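You operate a simulated robot arm through the tools that you are given. There is no shell and no other tool. Be economical: measure what you need, move in short steps, check, and stop when the job is done.

The job below is to be done with a simulated two-armed robot. You get a single attempt, and the scene is never put back.

JOB
Sleeve the worn blue die, clip it, leave it on the small table.
Fine: checker off first (a live one loses its zero); hold checker and sleeve while you work key and clip.

The check looks at the end state, three seconds after you hand in, the way a careful person would. Anything else that was tipped, shoved, dropped, spilled or broken makes it a failure.

ROBOT AND FRAMES
Two 7-joint arms with two-finger parallel grippers on one trunk, on a base that drives. Base frame: it is fixed to the floor where the robot stands at the start and does not move with it; the origin is under the middle of the robot, x ahead of it, y to its left, z up; the surface under the hand at the start is at about z = 0.85. Lengths are in m, angles in rad, forces in N, time in s.
The left shoulder is at the start at [0.06, 0.143, 0.991], the right one opposite. With the tool pointing down near the work surface each hand reaches from about 0.32 to 0.74 m from the robot's upright axis, wherever it stands, measured 20 degrees to its own side. Places, roughly: checker key [0.5, -0.2, 0.9]; green cup (7x7x14 cm) [0.9, 0.2, 0.9]; grey sleeve [0.6, 0.2, 0.9]; rack keeper [0.6, -0.5, 1]; sleeve clip [0.6, 0.1, 1]; top of the small plywood table [1.2, -1.2, 0.8]. Payload 1.57 kg a hand.
The TCP of each hand is the grasp point between the finger pads, 0.03 m short of the fingertips. In the tool frame z runs along the fingers and y along their closing line. The gripper opens to 0.11 m. The fingers are 0.024 m wide and 0.012 m thick; the gripper's body (0.048 by 0.112 m) begins 0.078 m behind the TCP.
Orientation is told as [roll, pitch, yaw] about the base's x, y, z axes, in that order, counted from this pose: with the fingers straight down and closing along the base's y, the tool's x points along the base's -x, its y along +y and its z along -z.

CONTROLS
- The arms move only by the tool apply_moves. It takes "left_moves", "right_moves" or both (then of equal length, played together; a hand with none holds still); each is a list of rows, each a list of 3 entries, a list of its own where there are three numbers: the shift along the tool's x, y, z in m, then the turn, a rotation vector about the tool's x, y, z in rad, then the opening, from 0 (shut) to 1 (fully open). In form: [[[dx, dy, dz], [rx, ry, rz], grip], ...]. A call has 1 to 12 rows; each row is the pose to reach, as a shift and turn from the pose commanded when the call began, along the tool's axes at that moment. A row lasts 0.2 s, in which the tool goes at most 0.05 m and 0.15 rad; a call with a longer step from one row to the next is refused whole, and so is a gripper value outside its range. Where a pose cannot be reached the arm comes as near as it can. A force on the tool above 70 N (or 10 N above the force at the start of the call, whichever is more), or a blocked arm, ends the call early, and 0.2 s more pass. The fingers move at their own pace (about 0.045 m/s each) and stop on an object; they squeeze with about 32 N. The grip force told is the motor's: it shows also when the fingers shut on nothing. Time passes only in rows, and 0.2 s behind the last, so rows that repeat a pose let the fingers close. It gives the time, the measured TCP pose, the force on the tool (base axes), the opening and the grip force at its end, in the units of the frame above (readings bear some noise), with the torque about the TCP (base axes, N m) and any sound that the robot's microphone picked up.
- Cameras (640 x 400 px; columns grow to the right, rows downward): "scene" is now at [0.054, -0.0054, 1.6074]; the picture's right is [-0.06, -1.00, 0.00], its down [-0.70, 0.04, -0.71] and it looks along [0.71, -0.04, -0.70] (base axes); focal length 293 px, centre (320, 200). "left" rides on the left gripper at [0.07, -0.016, -0.141] in its tool frame; the picture's right is [0.23, 0.97, 0.00], its down [-0.85, 0.20, -0.48] and it looks along [-0.47, 0.11, 0.88] (tool axes); focal length 222 px, centre (320, 200). "right" rides on the right gripper at [0.07, 0.016, -0.141] in its tool frame; the picture's right is [-0.23, 0.97, 0.00], its down [-0.86, -0.20, -0.48] and it looks along [-0.47, -0.11, 0.88] (tool axes); focal length 222 px, centre (320, 200). There is no depth. A picture from a camera that has moved, and an enlarged one, comes with that camera's place and axes in the base frame and with its lens.
- snapshot(camera): a new picture of that camera. No time passes.
- move_column(by): slides the trunk up (or, below 0, down) by that many m; the arms and the scene camera ride with it, the base frame stays. It gives what a move gives, with no picture.
- steer(legs): drives the robot by 1 to 6 legs, each [ahead, left, turn to the left] in m, m and rad, along the robot's own axes; the way and the turn of a leg run together, so that a leg with both is an arc; at most 1.5 m and 3.142 rad a leg. The arms and the cameras ride along, it lands a little off, and it stops where it bumps. It gives what a move gives.
- turn_head(pan, tilt): turns the head with the scene camera to pan (to the left, within 1.501 rad either way) and tilt (down, from -0.506 to 1.204), counted from straight ahead of the robot. It gives what a move gives.
- close_up(camera, box): a new picture of the part [left, top, right, bottom] of that camera's present view, enlarged. No time passes.
- job_done(): hands the job in; it is judged then, once.

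Go step by step. Nothing tells you exact positions but the pictures and the camera data: compare them with the known pose of the tool, close in by small moves and look again before you grip or let go. The budget is 120 turns and 108 pictures, counting those below and the enlarged ones. Unless the task says otherwise, let go and move clear before handing in, and close with one line.

The tools are called after "Emit:" by a JSON object that holds its "fn" and its "kwargs". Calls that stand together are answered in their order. apply_moves: Moves the arms, as the interface text tells. Its arguments: {"type":"object","properties":{"left_moves":{"type":"array","items":{"type":"array"}},"right_moves":{"type":"array","items":{"type":"array"}}},"required":[]} The other tools are called the same way: move_column (by) slides the trunk up or down; steer (legs) drives the base; turn_head (pan, tilt) turns the head that bears the scene camera; snapshot (camera) takes a picture; close_up (camera, box) takes an enlarged picture of a part of a camera's view; job_done () hands the job in.

At the start:

```text
clock: 0.0
left_tool_pos: [0.5097, 0.1555, 1.139]
left_tool_rot: [0.0, 0.0, -0.001]
left_force: [0.6, 1.0, 0.1]
left_moment: [-0.01, -0.01, 0.02]
left_opening: 0.1099
left_grip_force: 0.1
right_tool_pos: [0.4828, -0.3455, 1.1697]
right_tool_rot: [0.0, -0.001, -0.002]
right_force: [-0.4, -0.6, 0.6]
right_moment: [0.0, -0.01, 0.0]
right_opening: 0.1102
right_grip_force: 0.1
trunk travel left (down, up): [-0.59, 0.0]
robot x, y, heading: [0.0013, 0.0001, -0.001]
head pan, tilt: [-0.058, 0.777]
```

scene: 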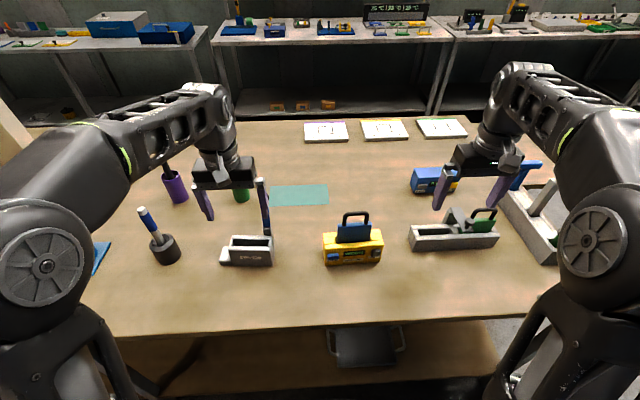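
right: 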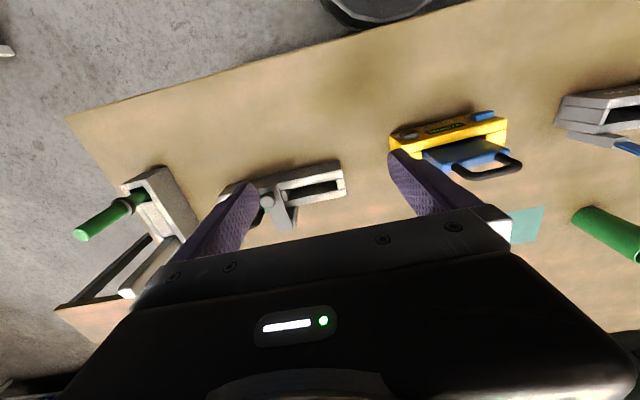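
left: 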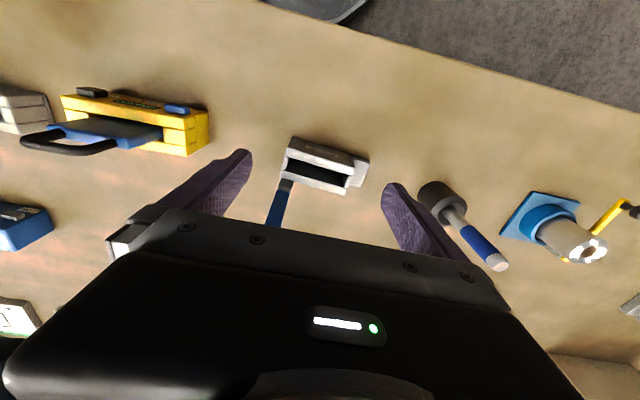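

I see a bench with a yellow checker (blue die/key on top), a grey sleeve, a rack with a green-handled item and other tools. I'll look closer before moving anything.

Emit:
{"fn": "close_up", "kwargs": {"camera": "scene", "box": [290, 190, 410, 280]}}

Emit:
{"fn": "close_up", "kwargs": {"camera": "scene", "box": [120, 160, 300, 280]}}

Emit:
{"fn": "close_up", "kwargs": {"camera": "scene", "box": [390, 150, 570, 270]}}

Emit:
{"fn": "close_up", "kwargs": {"camera": "scene", "box": [290, 100, 490, 210]}}

```text
4.44 times, centred on (350, 235) of scene
camera zoom: at [0.054, -0.0054, 1.6074], right [-0.06, -1.0, 0.0], down [-0.7, 0.04, -0.71], along [0.71, -0.04, -0.7], focal length 1301 px, centre (187, 44)
```

zoom: 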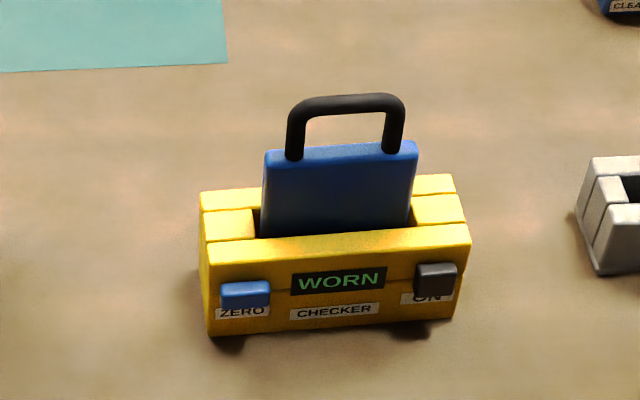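

```text
3.33 times, centred on (210, 220) of scene
camera zoom: at [0.054, -0.0054, 1.6074], right [-0.06, -1.0, 0.0], down [-0.7, 0.04, -0.71], along [0.71, -0.04, -0.7], focal length 976 px, centre (687, 133)
```

zoom: 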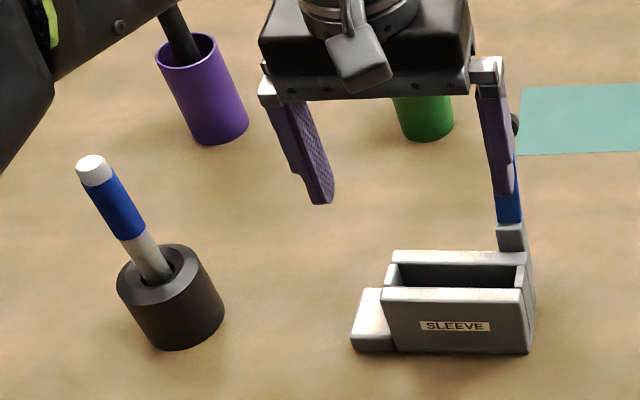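

```text
3.33 times, centred on (480, 210) of scene
camera zoom: at [0.054, -0.0054, 1.6074], right [-0.06, -1.0, 0.0], down [-0.7, 0.04, -0.71], along [0.71, -0.04, -0.7], focal length 976 px, centre (-213, 167)
```

zoom: 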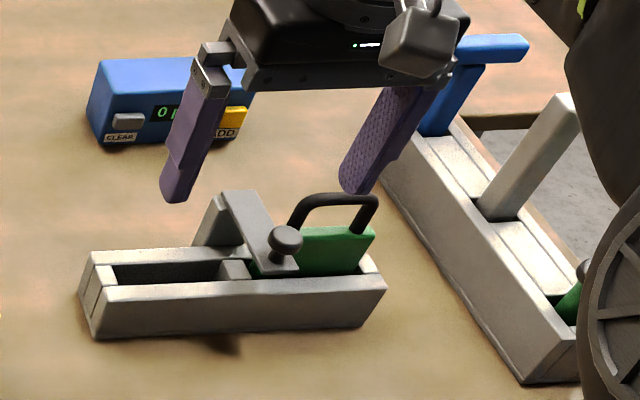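

```text
3.20 times, centred on (390, 155) of scene
camera zoom: at [0.054, -0.0054, 1.6074], right [-0.06, -1.0, 0.0], down [-0.7, 0.04, -0.71], along [0.71, -0.04, -0.7], focal length 937 px, centre (96, 344)
```

zoom: 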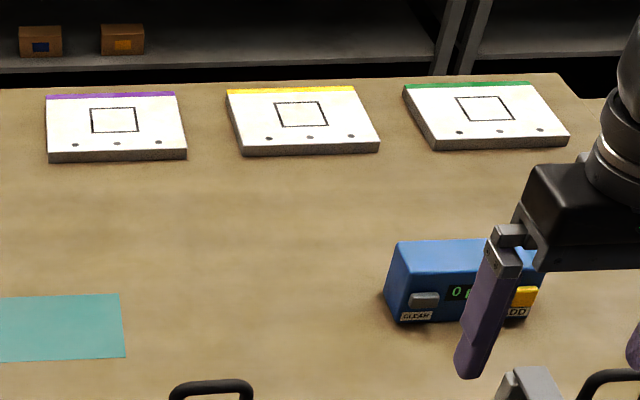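

The checker shows WORN with the blue die in it and its power key at the right; the sleeve has a hinged blue-handled clip. Next I look at the sleeve from the hand and find the small table.

Emit:
{"fn": "close_up", "kwargs": {"camera": "left", "box": [240, 110, 400, 230]}}

Emit:
{"fn": "close_up", "kwargs": {"camera": "right", "box": [370, 80, 550, 200]}}

Emit:
{"fn": "turn_head", "kwargs": {"pan": -0.9, "tilt": 0.5}}

Emit:
{"fn": "snapshot", "kwargs": {"camera": "scene"}}

```text
3.33 times, centred on (320, 170) of left
camera zoom: at [0.4401, 0.1389, 1.282], right [-0.23, 0.97, 0.0], down [0.85, 0.2, 0.48], along [0.47, 0.11, -0.88], focal length 740 px, centre (320, 300)
```

zoom: 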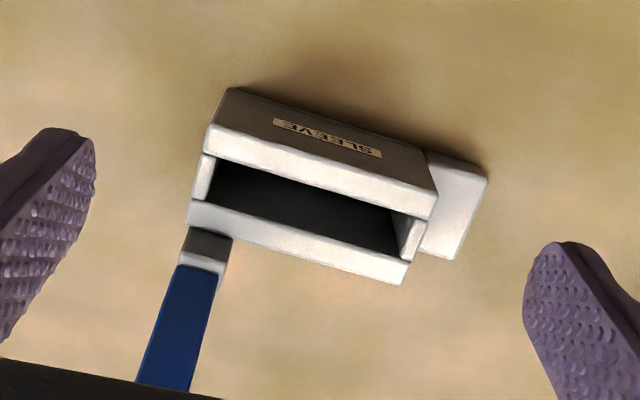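

```text
3.33 times, centred on (460, 140) of right
camera zoom: at [0.413, -0.3281, 1.3125], right [0.23, 0.97, 0.0], down [0.85, -0.2, 0.48], along [0.47, -0.11, -0.88], focal length 740 px, centre (-147, 400)
```

zoom: 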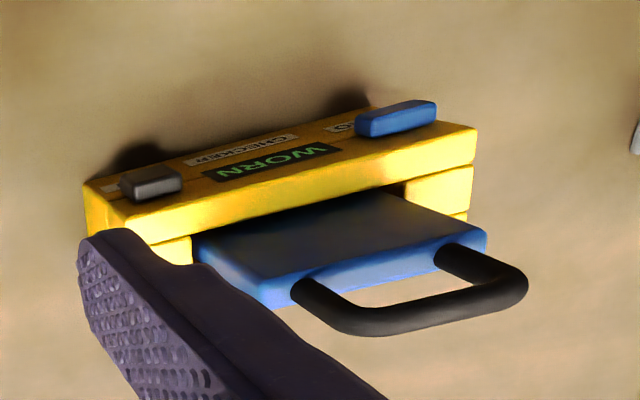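

```text
clock: 1.2
left_tool_pos: [0.5096, 0.1544, 1.1389]
left_tool_rot: [-0.001, -0.001, -0.001]
left_force: [-0.4, -1.2, 0.4]
left_moment: [0.03, 0.01, 0.02]
left_opening: 0.1098
left_grip_force: 0.1
right_tool_pos: [0.4829, -0.3447, 1.1699]
right_tool_rot: [-0.002, 0.0, 0.0]
right_force: [-0.5, 0.0, -0.3]
right_moment: [0.0, -0.02, -0.05]
right_opening: 0.1101
right_grip_force: 0.1
trunk travel left (down, up): [-0.59, 0.0]
robot x, y, heading: [0.0009, -0.0018, 0.004]
head pan, tilt: [-0.901, 0.499]
```

```text
98 pictures are left
camera scene: at [0.029, -0.0719, 1.6315], right [-0.78, -0.62, 0.0], down [-0.3, 0.38, -0.88], along [0.55, -0.69, -0.48], focal length 293 px, centre (320, 200)
```

scene: 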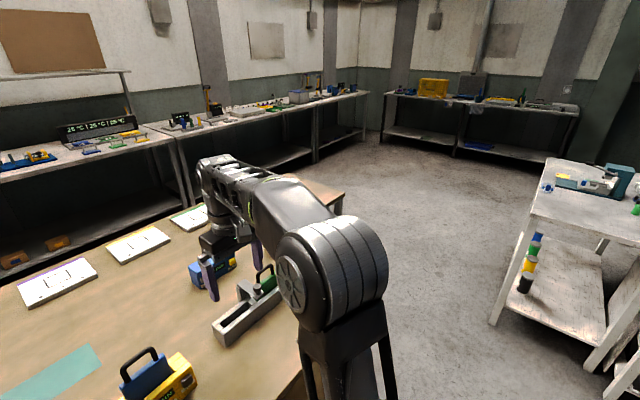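

The worn blue die sits in the checker (front face near x 0.542, y from −0.05 to −0.22, top z≈0.935). The small table is hidden behind the right arm. I bring the left hand, turned a quarter, above the checker's left end to brace it.

Emit:
{"fn": "apply_moves", "kwargs": {"left_moves": [[[-0.006, -0.02, 0], [0, 0, 0.143], 1], [[-0.011, -0.039, 0], [0, 0, 0.286], 1], [[-0.016, -0.058, 0], [0, 0, 0.429], 1], [[-0.021, -0.078, 0], [0, 0, 0.571], 1], [[-0.026, -0.097, 0], [0, 0, 0.714], 1], [[-0.032, -0.117, 0], [0, 0, 0.857], 1], [[-0.037, -0.136, 0], [0, 0, 1.0], 1], [[-0.042, -0.156, 0], [0, 0, 1.143], 1], [[-0.047, -0.175, 0], [0, 0, 1.286], 1], [[-0.053, -0.195, 0], [0, 0, 1.428], 1], [[-0.058, -0.214, 0], [0, 0, 1.571], 1], [[-0.058, -0.214, 0], [0, 0, 1.571], 1]]}}

Emit:
{"fn": "turn_head", "kwargs": {"pan": 0.1, "tilt": 0.777}}

Emit:
{"fn": "snapshot", "kwargs": {"camera": "scene"}}

Emit:
{"fn": "snapshot", "kwargs": {"camera": "left"}}

Emit:
{"fn": "close_up", "kwargs": {"camera": "scene", "box": [215, 180, 335, 270]}}

```text
clock: 3.8
left_tool_pos: [0.5248, -0.0018, 1.1881]
left_tool_rot: [0.091, -0.041, -1.349]
left_force: [0.4, 0.5, 1.2]
left_moment: [-0.04, -0.06, 0.02]
left_opening: 0.1102
left_grip_force: 0.1
left hand out of reach, approached as far as the arm can: row 7, 8, 9, 10, 11, 12
right_tool_pos: [0.4813, -0.3453, 1.1721]
right_tool_rot: [-0.003, -0.003, 0.0]
right_force: [-1.7, 1.0, 0.6]
right_moment: [-0.01, -0.08, -0.04]
right_opening: 0.1101
right_grip_force: 0.0
trunk travel left (down, up): [-0.59, 0.0]
robot x, y, heading: [-0.0016, -0.0031, -0.002]
head pan, tilt: [-0.901, 0.499]
```

```text
clock: 5.0
left_tool_pos: [0.5255, -0.0016, 1.1862]
left_tool_rot: [0.089, -0.039, -1.343]
left_force: [-0.2, -0.1, -0.1]
left_moment: [-0.02, 0.0, -0.03]
left_opening: 0.1099
left_grip_force: 0.2
right_tool_pos: [0.4828, -0.3446, 1.1696]
right_tool_rot: [0.0, -0.003, 0.0]
right_force: [0.0, 1.1, -1.1]
right_moment: [-0.01, 0.01, 0.01]
right_opening: 0.1098
right_grip_force: 0.1
trunk travel left (down, up): [-0.59, 0.0]
robot x, y, heading: [0.0006, 0.0016, -0.001]
head pan, tilt: [0.099, 0.777]
```

```text
97 pictures are left
camera scene: at [0.0537, 0.0074, 1.6075], right [0.1, -1.0, 0.0], down [-0.7, -0.07, -0.71], along [0.71, 0.07, -0.7], focal length 293 px, centre (320, 200)
```

scene: 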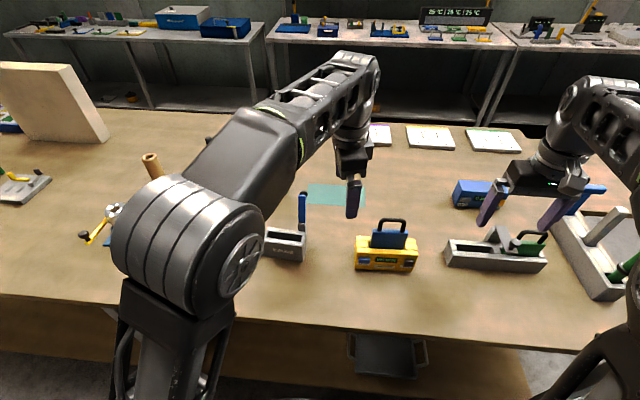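

```text
96 pictures are left
camera left: at [0.4814, 0.0659, 1.3241], right [0.89, 0.44, 0.08], down [0.34, -0.78, 0.53], along [0.29, -0.45, -0.85], focal length 222 px, centre (320, 200)
```

left: 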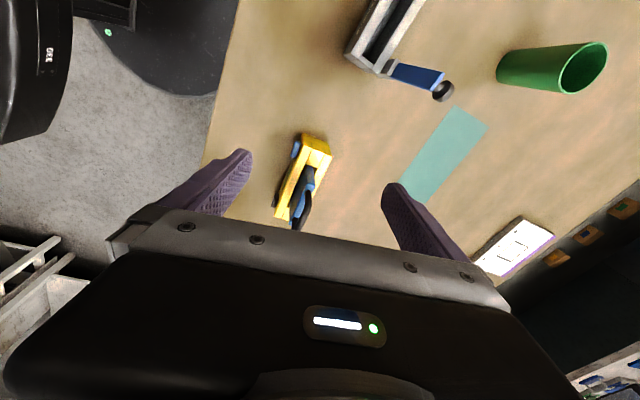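

```text
4.44 times, centred on (275, 225) of scene
camera zoom: at [0.0537, 0.0074, 1.6075], right [0.1, -1.0, 0.0], down [-0.7, -0.07, -0.71], along [0.71, 0.07, -0.7], focal length 1301 px, centre (520, 89)
```

zoom: 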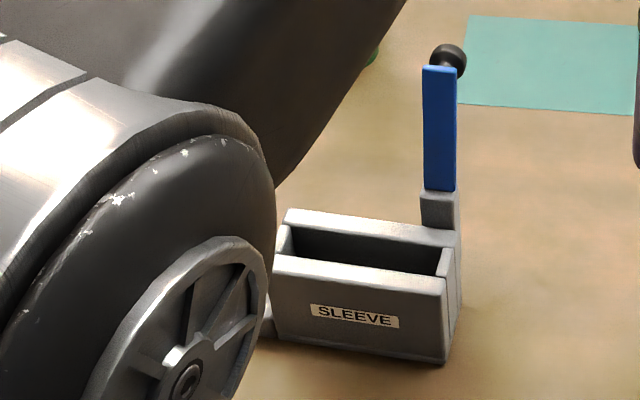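

The left hand can't reach that turned so far across; shifting the base about 0.15 m to the right puts the checker in both hands' range.

Emit:
{"fn": "steer", "kwargs": {"legs": [[0, -0.15, 0]]}}

```text
clock: 6.4
left_tool_pos: [0.5265, -0.153, 1.1858]
left_tool_rot: [0.089, -0.037, -1.347]
left_force: [-0.5, -0.7, 0.2]
left_moment: [0.02, 0.02, 0.0]
left_opening: 0.1099
left_grip_force: 0.1
right_tool_pos: [0.4815, -0.4976, 1.1695]
right_tool_rot: [0.001, -0.002, -0.001]
right_force: [1.0, -0.8, -0.2]
right_moment: [0.0, 0.05, 0.01]
right_opening: 0.1101
right_grip_force: 0.1
trunk travel left (down, up): [-0.59, 0.0]
robot x, y, heading: [-0.0032, -0.1518, 0.002]
head pan, tilt: [0.099, 0.777]
```

Emit:
{"fn": "apply_moves", "kwargs": {"left_moves": [[[0.05, 0, 0], [0, 0, 0], 1], [[0.1, 0, 0], [0, 0, 0], 1], [[0.15, 0, 0], [0, 0, 0], 1], [[0.15, 0, 0], [0, 0, 0], 1]]}}

```text
clock: 7.4
left_tool_pos: [0.4908, -0.008, 1.1801]
left_tool_rot: [0.089, -0.035, -1.347]
left_force: [-0.6, 0.4, 0.4]
left_moment: [0.07, -0.01, -0.04]
left_opening: 0.1101
left_grip_force: 0.1
right_tool_pos: [0.4821, -0.4977, 1.1689]
right_tool_rot: [0.0, -0.002, 0.0]
right_force: [0.2, 0.1, 0.0]
right_moment: [0.03, 0.02, 0.0]
right_opening: 0.1101
right_grip_force: 0.1
trunk travel left (down, up): [-0.59, 0.0]
robot x, y, heading: [-0.003, -0.1504, -0.001]
head pan, tilt: [0.099, 0.777]
```

Emit:
{"fn": "apply_moves", "kwargs": {"left_moves": [[[-0.022, 0.019, 0.022], [0.03, 0.012, 0.075], 1], [[-0.044, 0.039, 0.045], [0.06, 0.023, 0.15], 1], [[-0.066, 0.058, 0.068], [0.089, 0.035, 0.224], 1], [[-0.066, 0.058, 0.068], [0.089, 0.035, 0.224], 1]]}}

Emit:
{"fn": "snapshot", "kwargs": {"camera": "left"}}

Emit:
{"fn": "snapshot", "kwargs": {"camera": "scene"}}

```text
clock: 8.4
left_tool_pos: [0.5688, -0.058, 1.1196]
left_tool_rot: [0.003, 0.007, -1.568]
left_force: [0.2, -1.0, 0.1]
left_moment: [0.0, -0.03, -0.05]
left_opening: 0.1099
left_grip_force: 0.1
right_tool_pos: [0.4821, -0.4951, 1.1703]
right_tool_rot: [-0.002, -0.002, -0.001]
right_force: [0.1, -0.5, 0.0]
right_moment: [-0.01, 0.0, 0.0]
right_opening: 0.1104
right_grip_force: 0.1
trunk travel left (down, up): [-0.59, 0.0]
robot x, y, heading: [-0.0032, -0.1482, 0.002]
head pan, tilt: [0.099, 0.777]
```

```text
94 pictures are left
camera left: at [0.5525, 0.0118, 1.2634], right [0.97, 0.23, 0.0], down [0.2, -0.86, 0.47], along [0.11, -0.46, -0.88], focal length 222 px, centre (320, 200)
```

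left: 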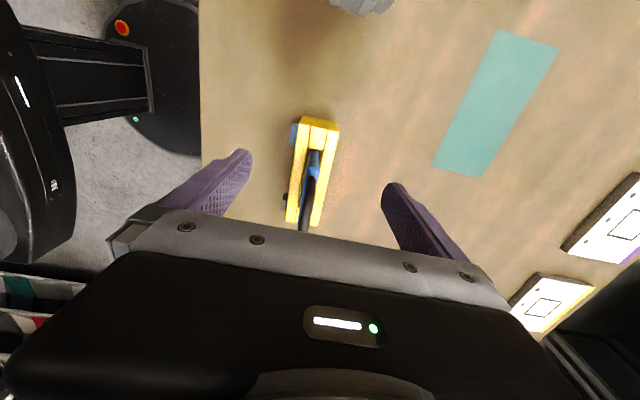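

```text
93 pictures are left
camera scene: at [0.0526, -0.1426, 1.6075], right [0.1, -1.0, 0.0], down [-0.7, -0.07, -0.71], along [0.71, 0.07, -0.7], focal length 293 px, centre (320, 200)
```

scene: 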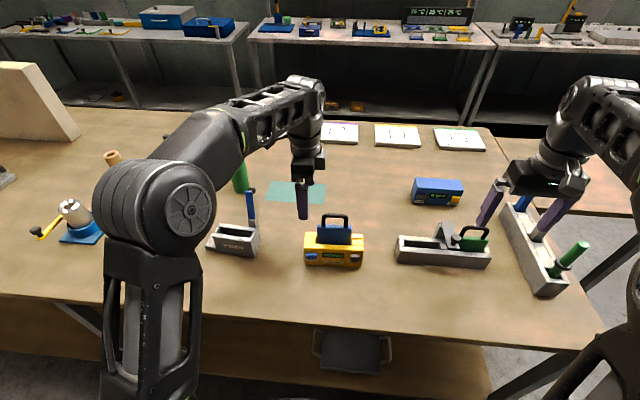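

Emit:
{"fn": "close_up", "kwargs": {"camera": "left", "box": [250, 90, 390, 240]}}

Emit:
{"fn": "close_up", "kwargs": {"camera": "scene", "box": [280, 160, 390, 280]}}

```text
2.67 times, centred on (320, 165) of left
camera zoom: at [0.5525, 0.0118, 1.2634], right [0.97, 0.23, 0.0], down [0.2, -0.86, 0.47], along [0.11, -0.46, -0.88], focal length 592 px, centre (320, 293)
```

zoom: 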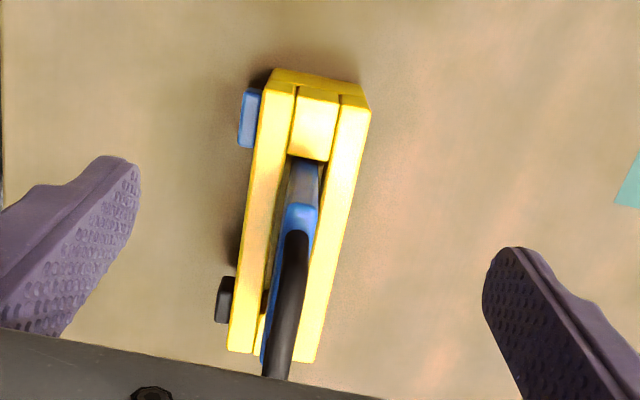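

```text
3.33 times, centred on (335, 220) of scene
camera zoom: at [0.0526, -0.1426, 1.6075], right [0.1, -1.0, 0.0], down [-0.7, -0.07, -0.71], along [0.71, 0.07, -0.7], focal length 976 px, centre (270, 133)
```

zoom: 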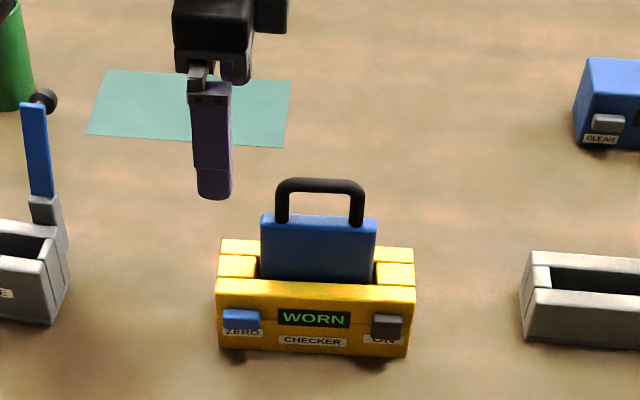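

Checker measured at x 0.540–0.594, left edge y −0.043, top z≈0.932. I lower the left hand onto its end (above the ZERO key) and bring the right hand, fingers shutting, near the ON key.

Emit:
{"fn": "apply_moves", "kwargs": {"left_moves": [[[0, -0.001, 0.045], [0, 0, -0.03], 1], [[0, -0.002, 0.09], [0, 0, -0.03], 1], [[0, -0.002, 0.13], [0, 0, -0.03], 1], [[0, -0.002, 0.16], [0, 0, -0.03], 1], [[0, -0.002, 0.1696], [0, 0, -0.03], 1], [[0, -0.002, 0.1696], [0, 0, -0.03], 1], [[0, -0.002, 0.1696], [0, 0, -0.03], 1]], "right_moves": [[[0, 0.048, 0], [0, 0, 0], 0.5], [[0, 0.096, 0], [0, 0, 0], 0], [[0, 0.144, 0], [0, 0, 0], 0], [[0, 0.192, 0], [0, 0, 0], 0], [[0, 0.24, 0.03], [0, 0, 0], 0], [[0, 0.28, 0.05], [0, 0, 0], 0], [[0, 0.299, 0.07], [0, 0, 0], 0]]}}

Emit:
{"fn": "close_up", "kwargs": {"camera": "scene", "box": [270, 180, 400, 280]}}

Emit:
{"fn": "snapshot", "kwargs": {"camera": "left"}}

Emit:
{"fn": "snapshot", "kwargs": {"camera": "right"}}

```text
refused: row 5 steps farther than a row can; nothing moved
```

```text
4.00 times, centred on (335, 230) of scene
camera zoom: at [0.0526, -0.1426, 1.6075], right [0.1, -1.0, 0.0], down [-0.7, -0.07, -0.71], along [0.71, 0.07, -0.7], focal length 1171 px, centre (260, 80)
```

zoom: 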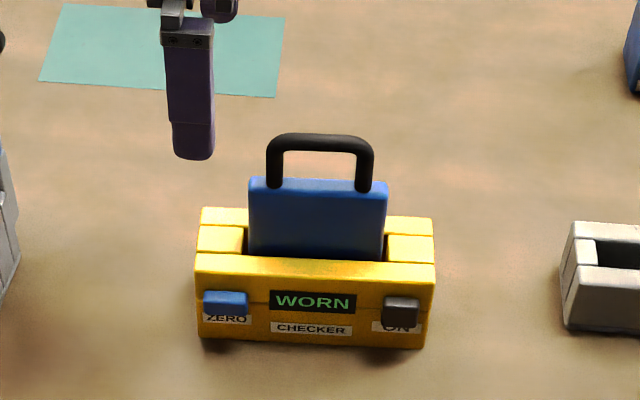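

```text
89 pictures are left
camera left: at [0.5525, 0.0118, 1.2634], right [0.97, 0.23, 0.0], down [0.2, -0.86, 0.47], along [0.11, -0.46, -0.88], focal length 222 px, centre (320, 200)
```

left: 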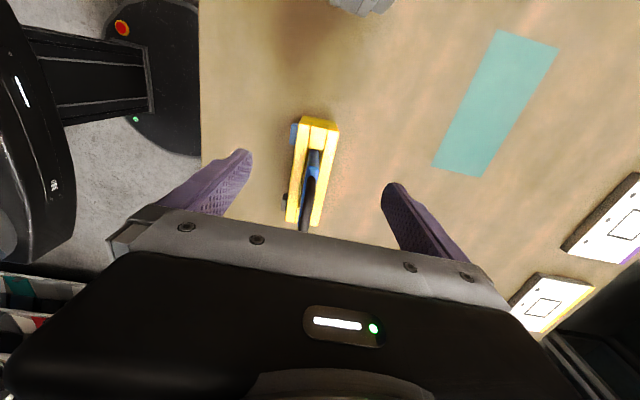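

```text
88 pictures are left
camera right: at [0.4118, -0.4786, 1.313], right [0.23, 0.97, 0.0], down [0.85, -0.2, 0.48], along [0.47, -0.11, -0.88], focal length 222 px, centre (320, 200)
```

right: 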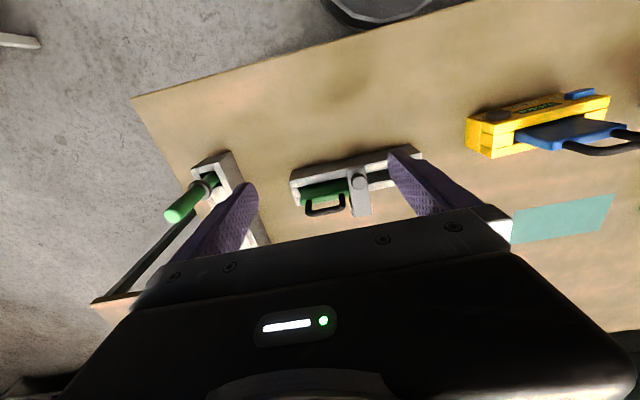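

A row step was too long, so nothing moved. I repeat it with smaller steps.

Emit:
{"fn": "apply_moves", "kwargs": {"left_moves": [[[0, -0.001, 0.03], [0, 0, -0.03], 1], [[0, -0.002, 0.06], [0, 0, -0.03], 1], [[0, -0.002, 0.09], [0, 0, -0.03], 1], [[0, -0.002, 0.12], [0, 0, -0.03], 1], [[0, -0.002, 0.14], [0, 0, -0.03], 1], [[0, -0.002, 0.16], [0, 0, -0.03], 1], [[0, -0.002, 0.1696], [0, 0, -0.03], 1], [[0, -0.002, 0.1696], [0, 0, -0.03], 1], [[0, -0.002, 0.1696], [0, 0, -0.03], 1]], "right_moves": [[[0, 0.035, 0], [0, 0, 0], 0.5], [[0, 0.07, 0], [0, 0, 0], 0], [[0, 0.105, 0], [0, 0, 0], 0], [[0, 0.14, 0], [0, 0, 0], 0], [[0, 0.175, 0.01], [0, 0, 0], 0], [[0, 0.21, 0.02], [0, 0, 0], 0], [[0, 0.24, 0.04], [0, 0, 0], 0], [[0, 0.27, 0.055], [0, 0, 0], 0], [[0, 0.299, 0.07], [0, 0, 0], 0]]}}

Emit:
{"fn": "close_up", "kwargs": {"camera": "scene", "box": [270, 180, 400, 280]}}

Emit:
{"fn": "close_up", "kwargs": {"camera": "left", "box": [180, 60, 440, 240]}}

Emit:
{"fn": "snapshot", "kwargs": {"camera": "right"}}

```text
clock: 10.2
left_tool_pos: [0.5769, -0.0585, 0.9619]
left_tool_rot: [0.032, -0.007, -1.532]
left_force: [0.2, 8.9, 32.0]
left_moment: [-2.2, 0.07, -0.1]
left_opening: 0.1103
left_grip_force: 0.0
right_tool_pos: [0.4832, -0.2408, 1.1241]
right_tool_rot: [-0.001, -0.001, 0.001]
right_force: [-0.1, -0.6, 0.7]
right_moment: [0.01, 0.08, 0.0]
right_opening: 0.0
right_grip_force: 21.0
trunk travel left (down, up): [-0.59, 0.0]
robot x, y, heading: [0.0006, -0.1489, 0.001]
head pan, tilt: [0.099, 0.777]
stopped in row 8 (left hand): the force on the tool passed its limit at 74 N (the readings are from after the stop); the commanded pose is now the measured one
```

```text
4.00 times, centred on (335, 230) of scene
camera zoom: at [0.0537, -0.142, 1.6073], right [0.1, -0.99, 0.0], down [-0.7, -0.07, -0.71], along [0.71, 0.07, -0.7], focal length 1171 px, centre (260, 80)
```

zoom: 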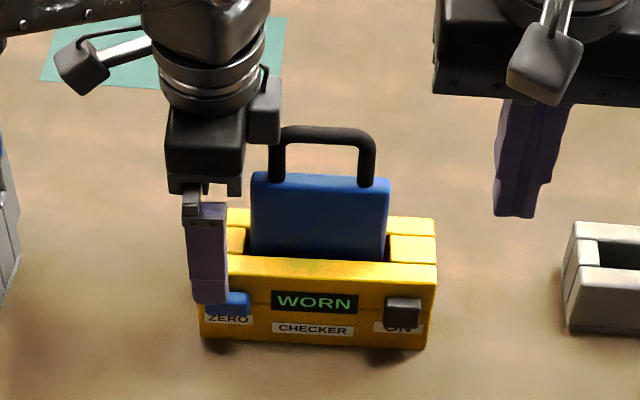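

```text
2.22 times, centred on (310, 150) of left
camera zoom: at [0.5537, 0.0125, 1.1046], right [0.96, 0.27, 0.03], down [0.22, -0.84, 0.49], along [0.16, -0.47, -0.87], focal length 494 px, centre (342, 311)
```

zoom: 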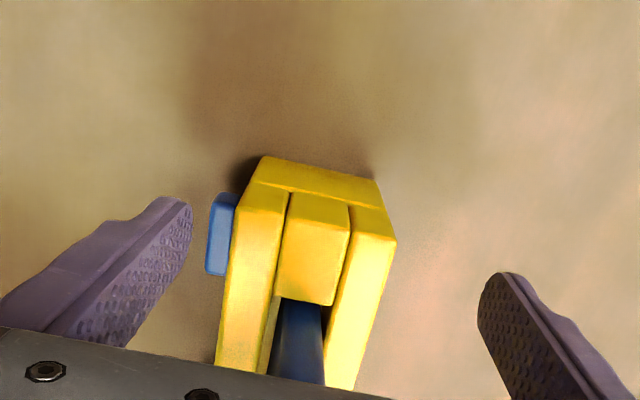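

```text
85 pictures are left
camera right: at [0.4131, -0.2233, 1.2658], right [0.23, 0.97, 0.0], down [0.85, -0.2, 0.48], along [0.47, -0.11, -0.88], focal length 222 px, centre (320, 200)
```

right: 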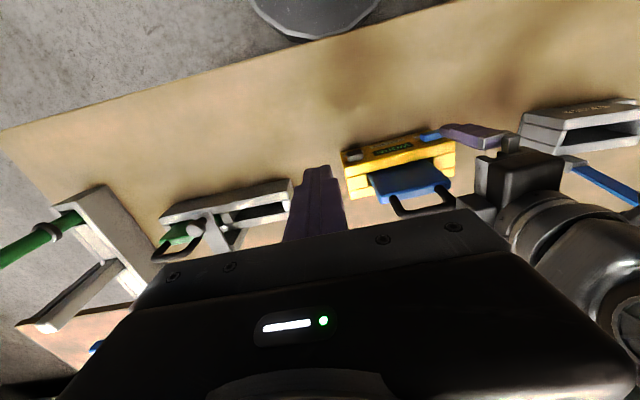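

The left gripper's wrist brushed the die handle and stopped; display still reads WORN. I back up, lean the hand outward (0.3 rad) to clear the handle.

Emit:
{"fn": "apply_moves", "kwargs": {"left_moves": [[[0, 0, -0.02], [0, 0, 0], 1], [[0.003, -0.003, -0.035], [0, -0.1, 0], 1], [[0.007, -0.006, -0.035], [0, -0.22, 0], 1], [[0.01, -0.0095, -0.035], [0, -0.332, 0], 1], [[0.01, -0.0095, -0.035], [0, -0.332, 0], 1]]}}

Emit:
{"fn": "close_up", "kwargs": {"camera": "scene", "box": [270, 180, 400, 280]}}

```text
clock: 11.3
left_tool_pos: [0.5626, -0.0521, 0.9921]
left_tool_rot: [0.022, -0.335, -1.542]
left_force: [0.0, 0.0, 0.1]
left_moment: [0.01, 0.02, 0.0]
left_opening: 0.1102
left_grip_force: 0.1
right_tool_pos: [0.4833, -0.2417, 1.1224]
right_tool_rot: [-0.001, 0.0, 0.001]
right_force: [0.0, -0.9, 0.1]
right_moment: [-0.01, 0.03, 0.0]
right_opening: 0.0
right_grip_force: 21.2
trunk travel left (down, up): [-0.59, 0.0]
robot x, y, heading: [-0.0012, -0.1517, -0.003]
head pan, tilt: [0.099, 0.777]
```

```text
4.00 times, centred on (335, 230) of scene
camera zoom: at [0.0539, -0.1436, 1.6074], right [0.1, -1.0, 0.0], down [-0.7, -0.07, -0.71], along [0.71, 0.07, -0.7], focal length 1171 px, centre (260, 80)
```

zoom: 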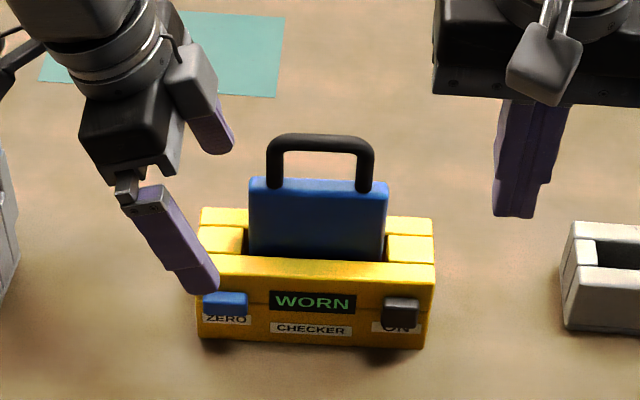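

Emit:
{"fn": "apply_moves", "kwargs": {"left_moves": [[[0.008, 0.002, 0.018], [0.022, 0, 0], 1], [[0.0157, 0.0045, 0.0358], [0.022, 0, 0], 1], [[0.0157, 0.0045, 0.0358], [0.022, 0, 0], 1]], "right_moves": [[[0, 0.02, 0.02], [0, 0, 0], 0], [[0, 0.035, 0.045], [0, 0, 0], 0], [[0, 0.045, 0.07], [0, 0, 0], 0]]}}

Emit:
{"fn": "close_up", "kwargs": {"camera": "scene", "box": [270, 180, 400, 280]}}

Emit:
{"fn": "close_up", "kwargs": {"camera": "left", "box": [180, 60, 440, 240]}}

Emit:
{"fn": "close_up", "kwargs": {"camera": "right", "box": [240, 60, 500, 240]}}

```text
clock: 12.2
left_tool_pos: [0.5697, -0.0465, 0.9533]
left_tool_rot: [-0.001, -0.335, -1.543]
left_force: [0.6, -0.4, -0.4]
left_moment: [-0.01, -0.02, -0.03]
left_opening: 0.1102
left_grip_force: 0.0
right_tool_pos: [0.4819, -0.1964, 1.0542]
right_tool_rot: [-0.001, -0.003, 0.0]
right_force: [0.7, 0.1, 0.0]
right_moment: [0.0, 0.05, 0.0]
right_opening: 0.0
right_grip_force: 21.1
trunk travel left (down, up): [-0.59, 0.0]
robot x, y, heading: [0.0005, -0.1499, -0.0]
head pan, tilt: [0.099, 0.777]
```

```text
4.00 times, centred on (335, 230) of scene
camera zoom: at [0.0542, -0.1428, 1.6075], right [0.1, -1.0, 0.0], down [-0.7, -0.07, -0.71], along [0.71, 0.07, -0.7], focal length 1171 px, centre (260, 80)
```

zoom: 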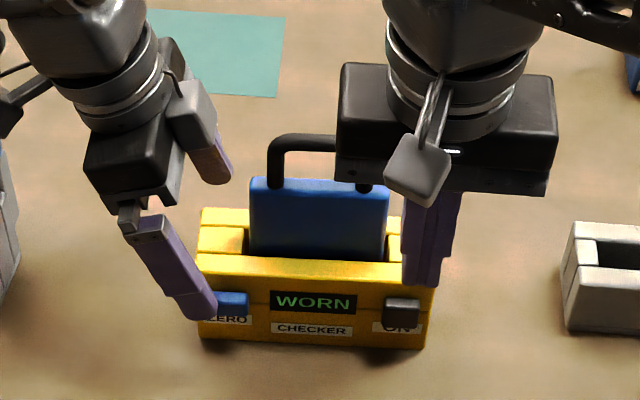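

```text
2.22 times, centred on (310, 150) of left
camera zoom: at [0.5497, 0.0658, 1.0662], right [0.97, 0.24, -0.07], down [0.22, -0.64, 0.73], along [0.13, -0.72, -0.68], focal length 494 px, centre (342, 311)
```

zoom: 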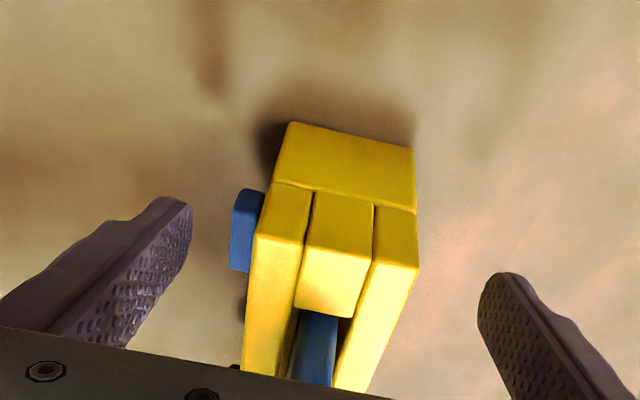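

```text
2.22 times, centred on (370, 150) of right
camera zoom: at [0.4126, -0.1793, 1.1958], right [0.23, 0.97, 0.0], down [0.85, -0.2, 0.48], along [0.47, -0.11, -0.88], focal length 494 px, centre (209, 311)
```

zoom: 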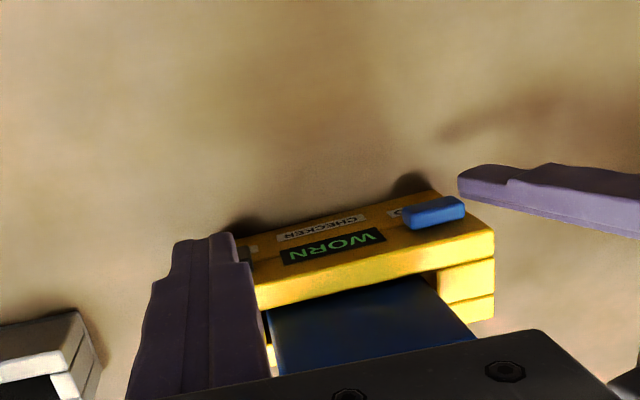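

The left fingers straddle the checker end above the ZERO key. I lower 4 mm more, centre, and close.

Emit:
{"fn": "apply_moves", "kwargs": {"left_moves": [[[0.0013, -0.0025, 0.0038], [0, 0, 0], 1], [[0.0013, -0.0025, 0.0038], [0, 0, 0], 0.6], [[0.0013, -0.0025, 0.0038], [0, 0, 0], 0.45], [[0.0013, -0.0025, 0.0038], [0, 0, 0], 0.4], [[0.0013, -0.0025, 0.0038], [0, 0, 0], 0.4], [[0.0013, -0.0025, 0.0038], [0, 0, 0], 0.4], [[0.0013, -0.0025, 0.0038], [0, 0, 0], 0.4]]}}

Emit:
{"fn": "close_up", "kwargs": {"camera": "scene", "box": [270, 180, 400, 280]}}

Emit:
{"fn": "close_up", "kwargs": {"camera": "left", "box": [180, 60, 440, 240]}}

```text
clock: 13.8
left_tool_pos: [0.566, -0.0462, 0.9511]
left_tool_rot: [0.003, -0.333, -1.543]
left_force: [-0.2, -0.6, -0.1]
left_moment: [0.04, 0.02, 0.22]
left_opening: 0.0598
left_grip_force: 32.2
right_tool_pos: [0.4826, -0.1963, 1.0541]
right_tool_rot: [0.0, -0.002, 0.0]
right_force: [-0.7, 0.5, 0.9]
right_moment: [-0.03, 0.02, 0.02]
right_opening: 0.0
right_grip_force: 21.4
trunk travel left (down, up): [-0.59, 0.0]
robot x, y, heading: [0.0008, -0.1504, -0.004]
head pan, tilt: [0.099, 0.777]
```

```text
4.00 times, centred on (335, 230) of scene
camera zoom: at [0.0537, -0.143, 1.6075], right [0.1, -1.0, 0.0], down [-0.7, -0.07, -0.71], along [0.71, 0.07, -0.7], focal length 1171 px, centre (260, 80)
```

zoom: 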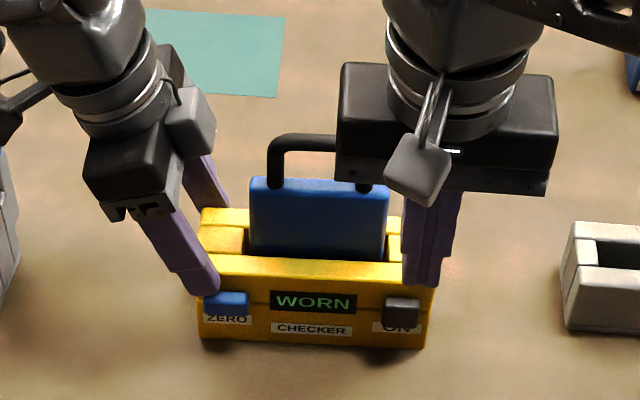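

```text
2.22 times, centred on (310, 150) of left
camera zoom: at [0.5468, 0.066, 1.0626], right [0.97, 0.24, -0.07], down [0.22, -0.64, 0.73], along [0.13, -0.72, -0.68], focal length 494 px, centre (342, 311)
```

zoom: 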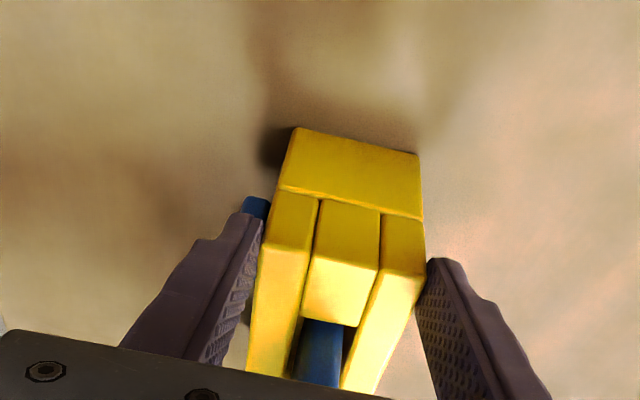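

The checker is held firmly (0.06 m deep), ZERO untouched. Now the right hand leans back and goes down in front of the ON key.

Emit:
{"fn": "apply_moves", "kwargs": {"right_moves": [[[0.005, -0.001, 0.02], [0, -0.1, 0], 0], [[0.003, -0.001, 0.05], [0, -0.2, 0], 0], [[0, -0.001, 0.08], [0, -0.3, 0], 0], [[-0.004, -0.001, 0.105], [0, -0.3, 0], 0], [[-0.007, -0.001, 0.114], [0, -0.3, 0], 0], [[-0.007, -0.001, 0.114], [0, -0.3, 0], 0]]}}

Emit:
{"fn": "close_up", "kwargs": {"camera": "scene", "box": [270, 180, 400, 280]}}

Emit:
{"fn": "close_up", "kwargs": {"camera": "right", "box": [190, 60, 450, 240]}}

```text
clock: 15.2
left_tool_pos: [0.5672, -0.0467, 0.9512]
left_tool_rot: [0.004, -0.332, -1.544]
left_force: [0.3, 0.3, -0.2]
left_moment: [0.0, 0.13, 0.1]
left_opening: 0.0597
left_grip_force: 32.1
right_tool_pos: [0.4901, -0.1977, 0.9392]
right_tool_rot: [-0.001, -0.302, 0.0]
right_force: [-0.1, -0.3, -0.2]
right_moment: [-0.01, 0.0, 0.01]
right_opening: 0.0002
right_grip_force: 21.2
trunk travel left (down, up): [-0.59, 0.0]
robot x, y, heading: [-0.0013, -0.1532, 0.002]
head pan, tilt: [0.099, 0.777]
```

```text
4.00 times, centred on (335, 230) of scene
camera zoom: at [0.0538, -0.1429, 1.6075], right [0.1, -1.0, 0.0], down [-0.7, -0.07, -0.71], along [0.71, 0.07, -0.7], focal length 1171 px, centre (260, 80)
```

zoom: 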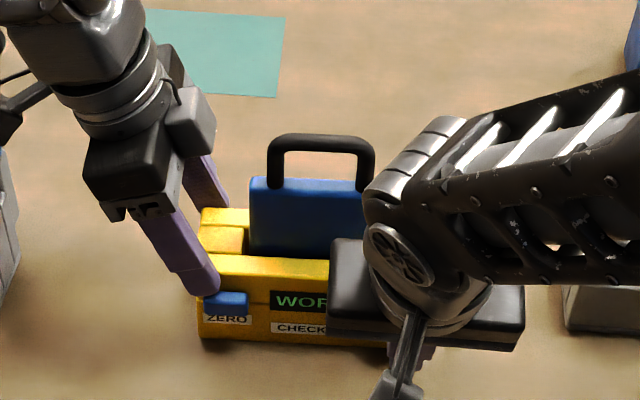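

```text
2.22 times, centred on (320, 150) of right
camera zoom: at [0.3812, -0.1806, 1.0548], right [0.22, 0.97, 0.07], down [0.67, -0.2, 0.71], along [0.71, -0.11, -0.7], focal length 494 px, centre (320, 311)
```

zoom: 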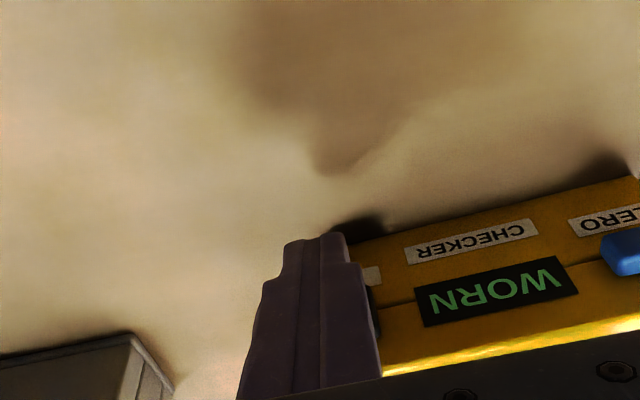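

Emit:
{"fn": "apply_moves", "kwargs": {"right_moves": [[[-0.0048, 0, 0.0015], [0, 0, 0], 0], [[-0.0096, 0, 0.003], [0, 0, 0], 0], [[-0.0115, 0, 0.0035], [0, 0, 0], 0], [[-0.0134, 0, 0.0041], [0, 0, 0], 0]]}}

Emit:
{"fn": "close_up", "kwargs": {"camera": "right", "box": [190, 60, 450, 240]}}

```text
clock: 16.1
left_tool_pos: [0.5662, -0.0468, 0.9499]
left_tool_rot: [0.003, -0.334, -1.543]
left_force: [0.7, 0.5, -0.2]
left_moment: [0.05, 0.09, 0.25]
left_opening: 0.0599
left_grip_force: 31.2
right_tool_pos: [0.5047, -0.1972, 0.9398]
right_tool_rot: [-0.002, -0.301, -0.001]
right_force: [0.1, -0.3, -0.5]
right_moment: [0.02, -0.01, 0.03]
right_opening: 0.0
right_grip_force: 21.7
trunk travel left (down, up): [-0.59, 0.0]
robot x, y, heading: [0.0013, -0.1508, -0.0]
head pan, tilt: [0.099, 0.777]
```

```text
2.22 times, centred on (320, 150) of right
camera zoom: at [0.3958, -0.1801, 1.055], right [0.22, 0.97, 0.07], down [0.67, -0.2, 0.71], along [0.71, -0.11, -0.7], focal length 494 px, centre (320, 311)
```

zoom: 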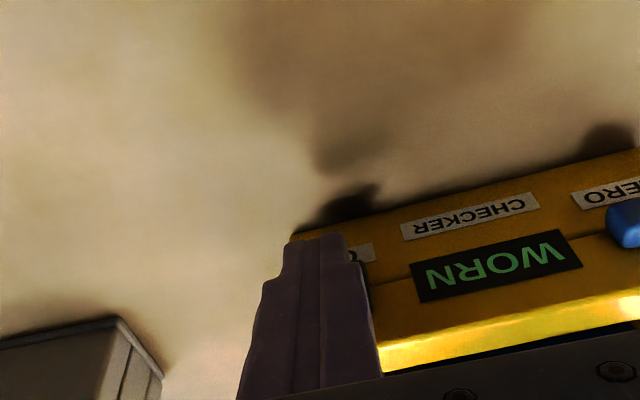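

Emit:
{"fn": "apply_moves", "kwargs": {"right_moves": [[[-0.0019, 0, 0.0006], [0, 0, 0], 0], [[-0.0038, 0, 0.0012], [0, 0, 0], 0], [[-0.0057, 0, 0.0018], [0, 0, 0], 0], [[-0.0076, 0, 0.0024], [0, 0, 0], 0]]}}

Emit:
{"fn": "close_up", "kwargs": {"camera": "right", "box": [190, 60, 450, 240]}}

```text
clock: 17.1
left_tool_pos: [0.5651, -0.0467, 0.9499]
left_tool_rot: [0.001, -0.334, -1.543]
left_force: [1.8, -0.5, 0.5]
left_moment: [0.08, 0.15, 0.26]
left_opening: 0.0599
left_grip_force: 31.9
right_tool_pos: [0.513, -0.1957, 0.9387]
right_tool_rot: [-0.002, -0.302, 0.001]
right_force: [-1.8, 1.6, 0.0]
right_moment: [0.03, 0.03, 0.02]
right_opening: 0.0
right_grip_force: 22.1
trunk travel left (down, up): [-0.59, 0.0]
robot x, y, heading: [-0.0015, -0.1495, -0.002]
head pan, tilt: [0.099, 0.777]
```

```text
2.22 times, centred on (320, 150) of right
camera zoom: at [0.4036, -0.1802, 1.055], right [0.22, 0.97, 0.07], down [0.67, -0.2, 0.71], along [0.71, -0.11, -0.7], focal length 494 px, centre (320, 311)
```

zoom: 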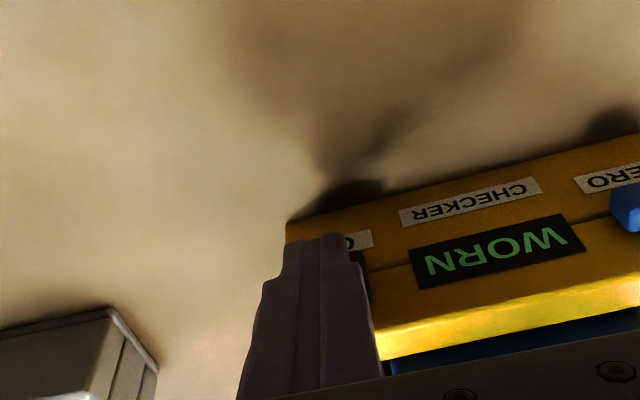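

Light contact (~1.8 N) has begun; I keep pressing in small steps.

Emit:
{"fn": "apply_moves", "kwargs": {"right_moves": [[[-0.0019, 0, 0.0006], [0, 0, 0], 0], [[-0.0038, 0, 0.0012], [0, 0, 0], 0], [[-0.0057, 0, 0.0018], [0, 0, 0], 0], [[-0.0067, 0, 0.0021], [0, 0, 0], 0]]}}

Emit:
{"fn": "close_up", "kwargs": {"camera": "right", "box": [190, 60, 450, 240]}}

```text
clock: 18.1
left_tool_pos: [0.5663, -0.0465, 0.9493]
left_tool_rot: [0.006, -0.335, -1.541]
left_force: [10.0, -0.1, -0.4]
left_moment: [-0.03, -0.09, 1.43]
left_opening: 0.0595
left_grip_force: 32.2
right_tool_pos: [0.5181, -0.1968, 0.9384]
right_tool_rot: [-0.002, -0.3, -0.001]
right_force: [-12.0, 0.7, 2.6]
right_moment: [0.01, 0.24, 0.08]
right_opening: 0.0
right_grip_force: 21.1
trunk travel left (down, up): [-0.59, 0.0]
robot x, y, heading: [-0.0011, -0.1523, -0.004]
head pan, tilt: [0.099, 0.777]
heard: click
```

```text
2.22 times, centred on (320, 150) of right
camera zoom: at [0.41, -0.18, 1.0545], right [0.22, 0.97, 0.07], down [0.68, -0.2, 0.71], along [0.7, -0.11, -0.7], focal length 494 px, centre (320, 311)
```

zoom: 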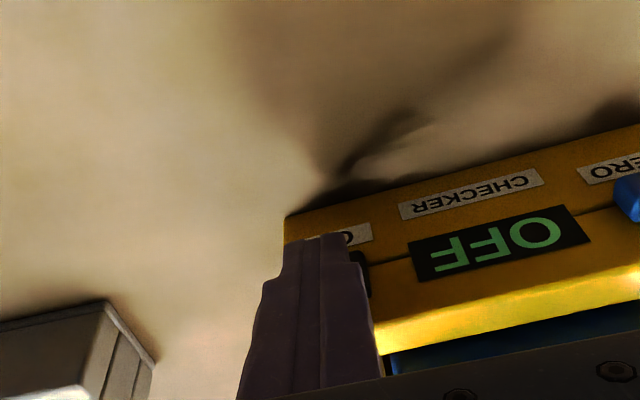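

The checker now reads OFF after a click. I back the right hand off, raise it, open partly and put it above the die's handle while the left still holds the checker.

Emit:
{"fn": "apply_moves", "kwargs": {"right_moves": [[[0.0334, 0, -0.0103], [0, 0, 0], 0], [[0.0216, 0, -0.0485], [0, 0, 0], 0], [[0.0083, 0, -0.0915], [0, 0.1, 0], 0], [[-0.005, 0, -0.1345], [0, 0.2, 0], 0], [[-0.0183, 0, -0.1774], [0, 0.3, 0], 0.4], [[-0.037, 0.02, -0.1874], [0, 0.3, 0], 0.82], [[-0.0561, 0.045, -0.1815], [0, 0.3, 0], 0.82], [[-0.08, 0.064, -0.1741], [0, 0.3, 0], 0.82], [[-0.1039, 0.064, -0.1667], [0, 0.3, 0], 0.82], [[-0.1039, 0.064, -0.1667], [0, 0.3, 0], 0.82]]}}

Emit:
{"fn": "snapshot", "kwargs": {"camera": "right"}}

Emit:
{"fn": "close_up", "kwargs": {"camera": "scene", "box": [270, 180, 400, 280]}}

```text
clock: 20.4
left_tool_pos: [0.5647, -0.0482, 0.9498]
left_tool_rot: [0.001, -0.335, -1.542]
left_force: [-0.5, -1.1, -0.1]
left_moment: [0.28, 0.28, 0.04]
left_opening: 0.0597
left_grip_force: 32.1
right_tool_pos: [0.5347, -0.139, 1.1291]
right_tool_rot: [0.001, -0.001, 0.0]
right_force: [-0.1, 0.1, 0.6]
right_moment: [0.01, -0.01, 0.02]
right_opening: 0.0902
right_grip_force: 0.1
right hand out of reach, approached as far as the arm can: row 8, 9, 10
trunk travel left (down, up): [-0.59, 0.0]
robot x, y, heading: [-0.0007, -0.1529, -0.005]
head pan, tilt: [0.099, 0.777]
```

```text
73 pictures are left
camera right: at [0.4652, -0.1222, 1.2719], right [0.23, 0.97, 0.0], down [0.85, -0.2, 0.48], along [0.47, -0.11, -0.88], focal length 222 px, centre (320, 200)
```

right: 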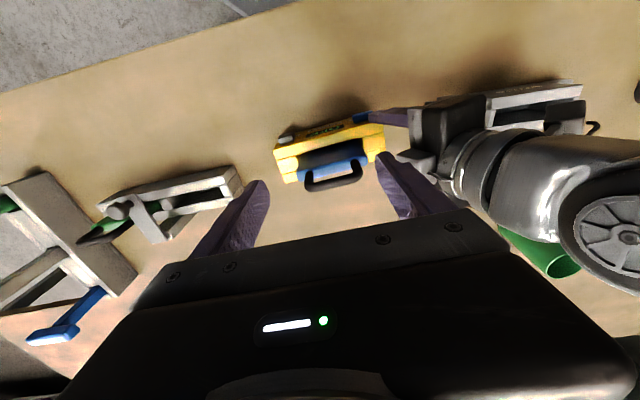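

```text
4.00 times, centred on (335, 230) of scene
camera zoom: at [0.0537, -0.1431, 1.6074], right [0.1, -1.0, 0.0], down [-0.7, -0.07, -0.71], along [0.71, 0.07, -0.7], focal length 1171 px, centre (260, 80)
```

zoom: 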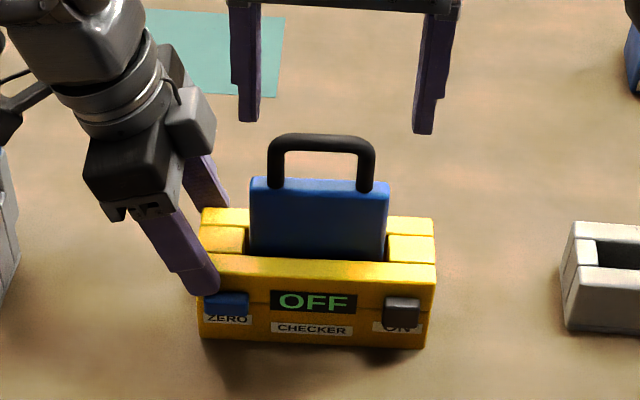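

The hand reaches short here with the body this far right. The checker is off, so I release it with the left hand, lift away, then slide the base back left to about y = 0.

Emit:
{"fn": "apply_moves", "kwargs": {"left_moves": [[[0, 0, 0], [0, 0, 0], 0.9], [[0, 0, 0], [0, 0, 0], 0.9], [[0, 0, 0], [0, 0, 0], 0.9], [[0, 0, -0.02], [0, 0, 0], 0.9], [[0, 0, -0.06], [0, 0, 0], 0.9], [[0, 0, -0.1], [0, 0, 0], 0.9], [[0, 0, -0.14], [0, 0, 0], 0.9], [[0, 0, -0.18], [0, 0, 0], 0.9], [[0, 0, -0.18], [0, 0, 0], 0.9]]}}

Emit:
{"fn": "snapshot", "kwargs": {"camera": "scene"}}

```text
clock: 22.4
left_tool_pos: [0.5635, 0.0123, 1.1206]
left_tool_rot: [0.002, -0.335, -1.543]
left_force: [0.0, 0.6, 0.8]
left_moment: [0.01, 0.0, 0.01]
left_opening: 0.099
left_grip_force: 0.0
right_tool_pos: [0.535, -0.1391, 1.1295]
right_tool_rot: [0.001, -0.001, 0.0]
right_force: [1.6, -0.7, -0.6]
right_moment: [-0.01, 0.02, -0.01]
right_opening: 0.0901
right_grip_force: 0.1
trunk travel left (down, up): [-0.59, 0.0]
robot x, y, heading: [-0.0042, -0.1499, -0.001]
head pan, tilt: [0.099, 0.777]
```

```text
71 pictures are left
camera scene: at [0.0539, -0.143, 1.6074], right [0.1, -1.0, 0.0], down [-0.7, -0.07, -0.71], along [0.71, 0.07, -0.7], focal length 293 px, centre (320, 200)
```

scene: 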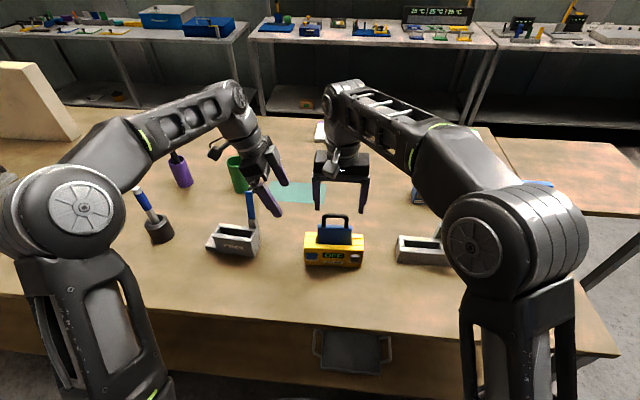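

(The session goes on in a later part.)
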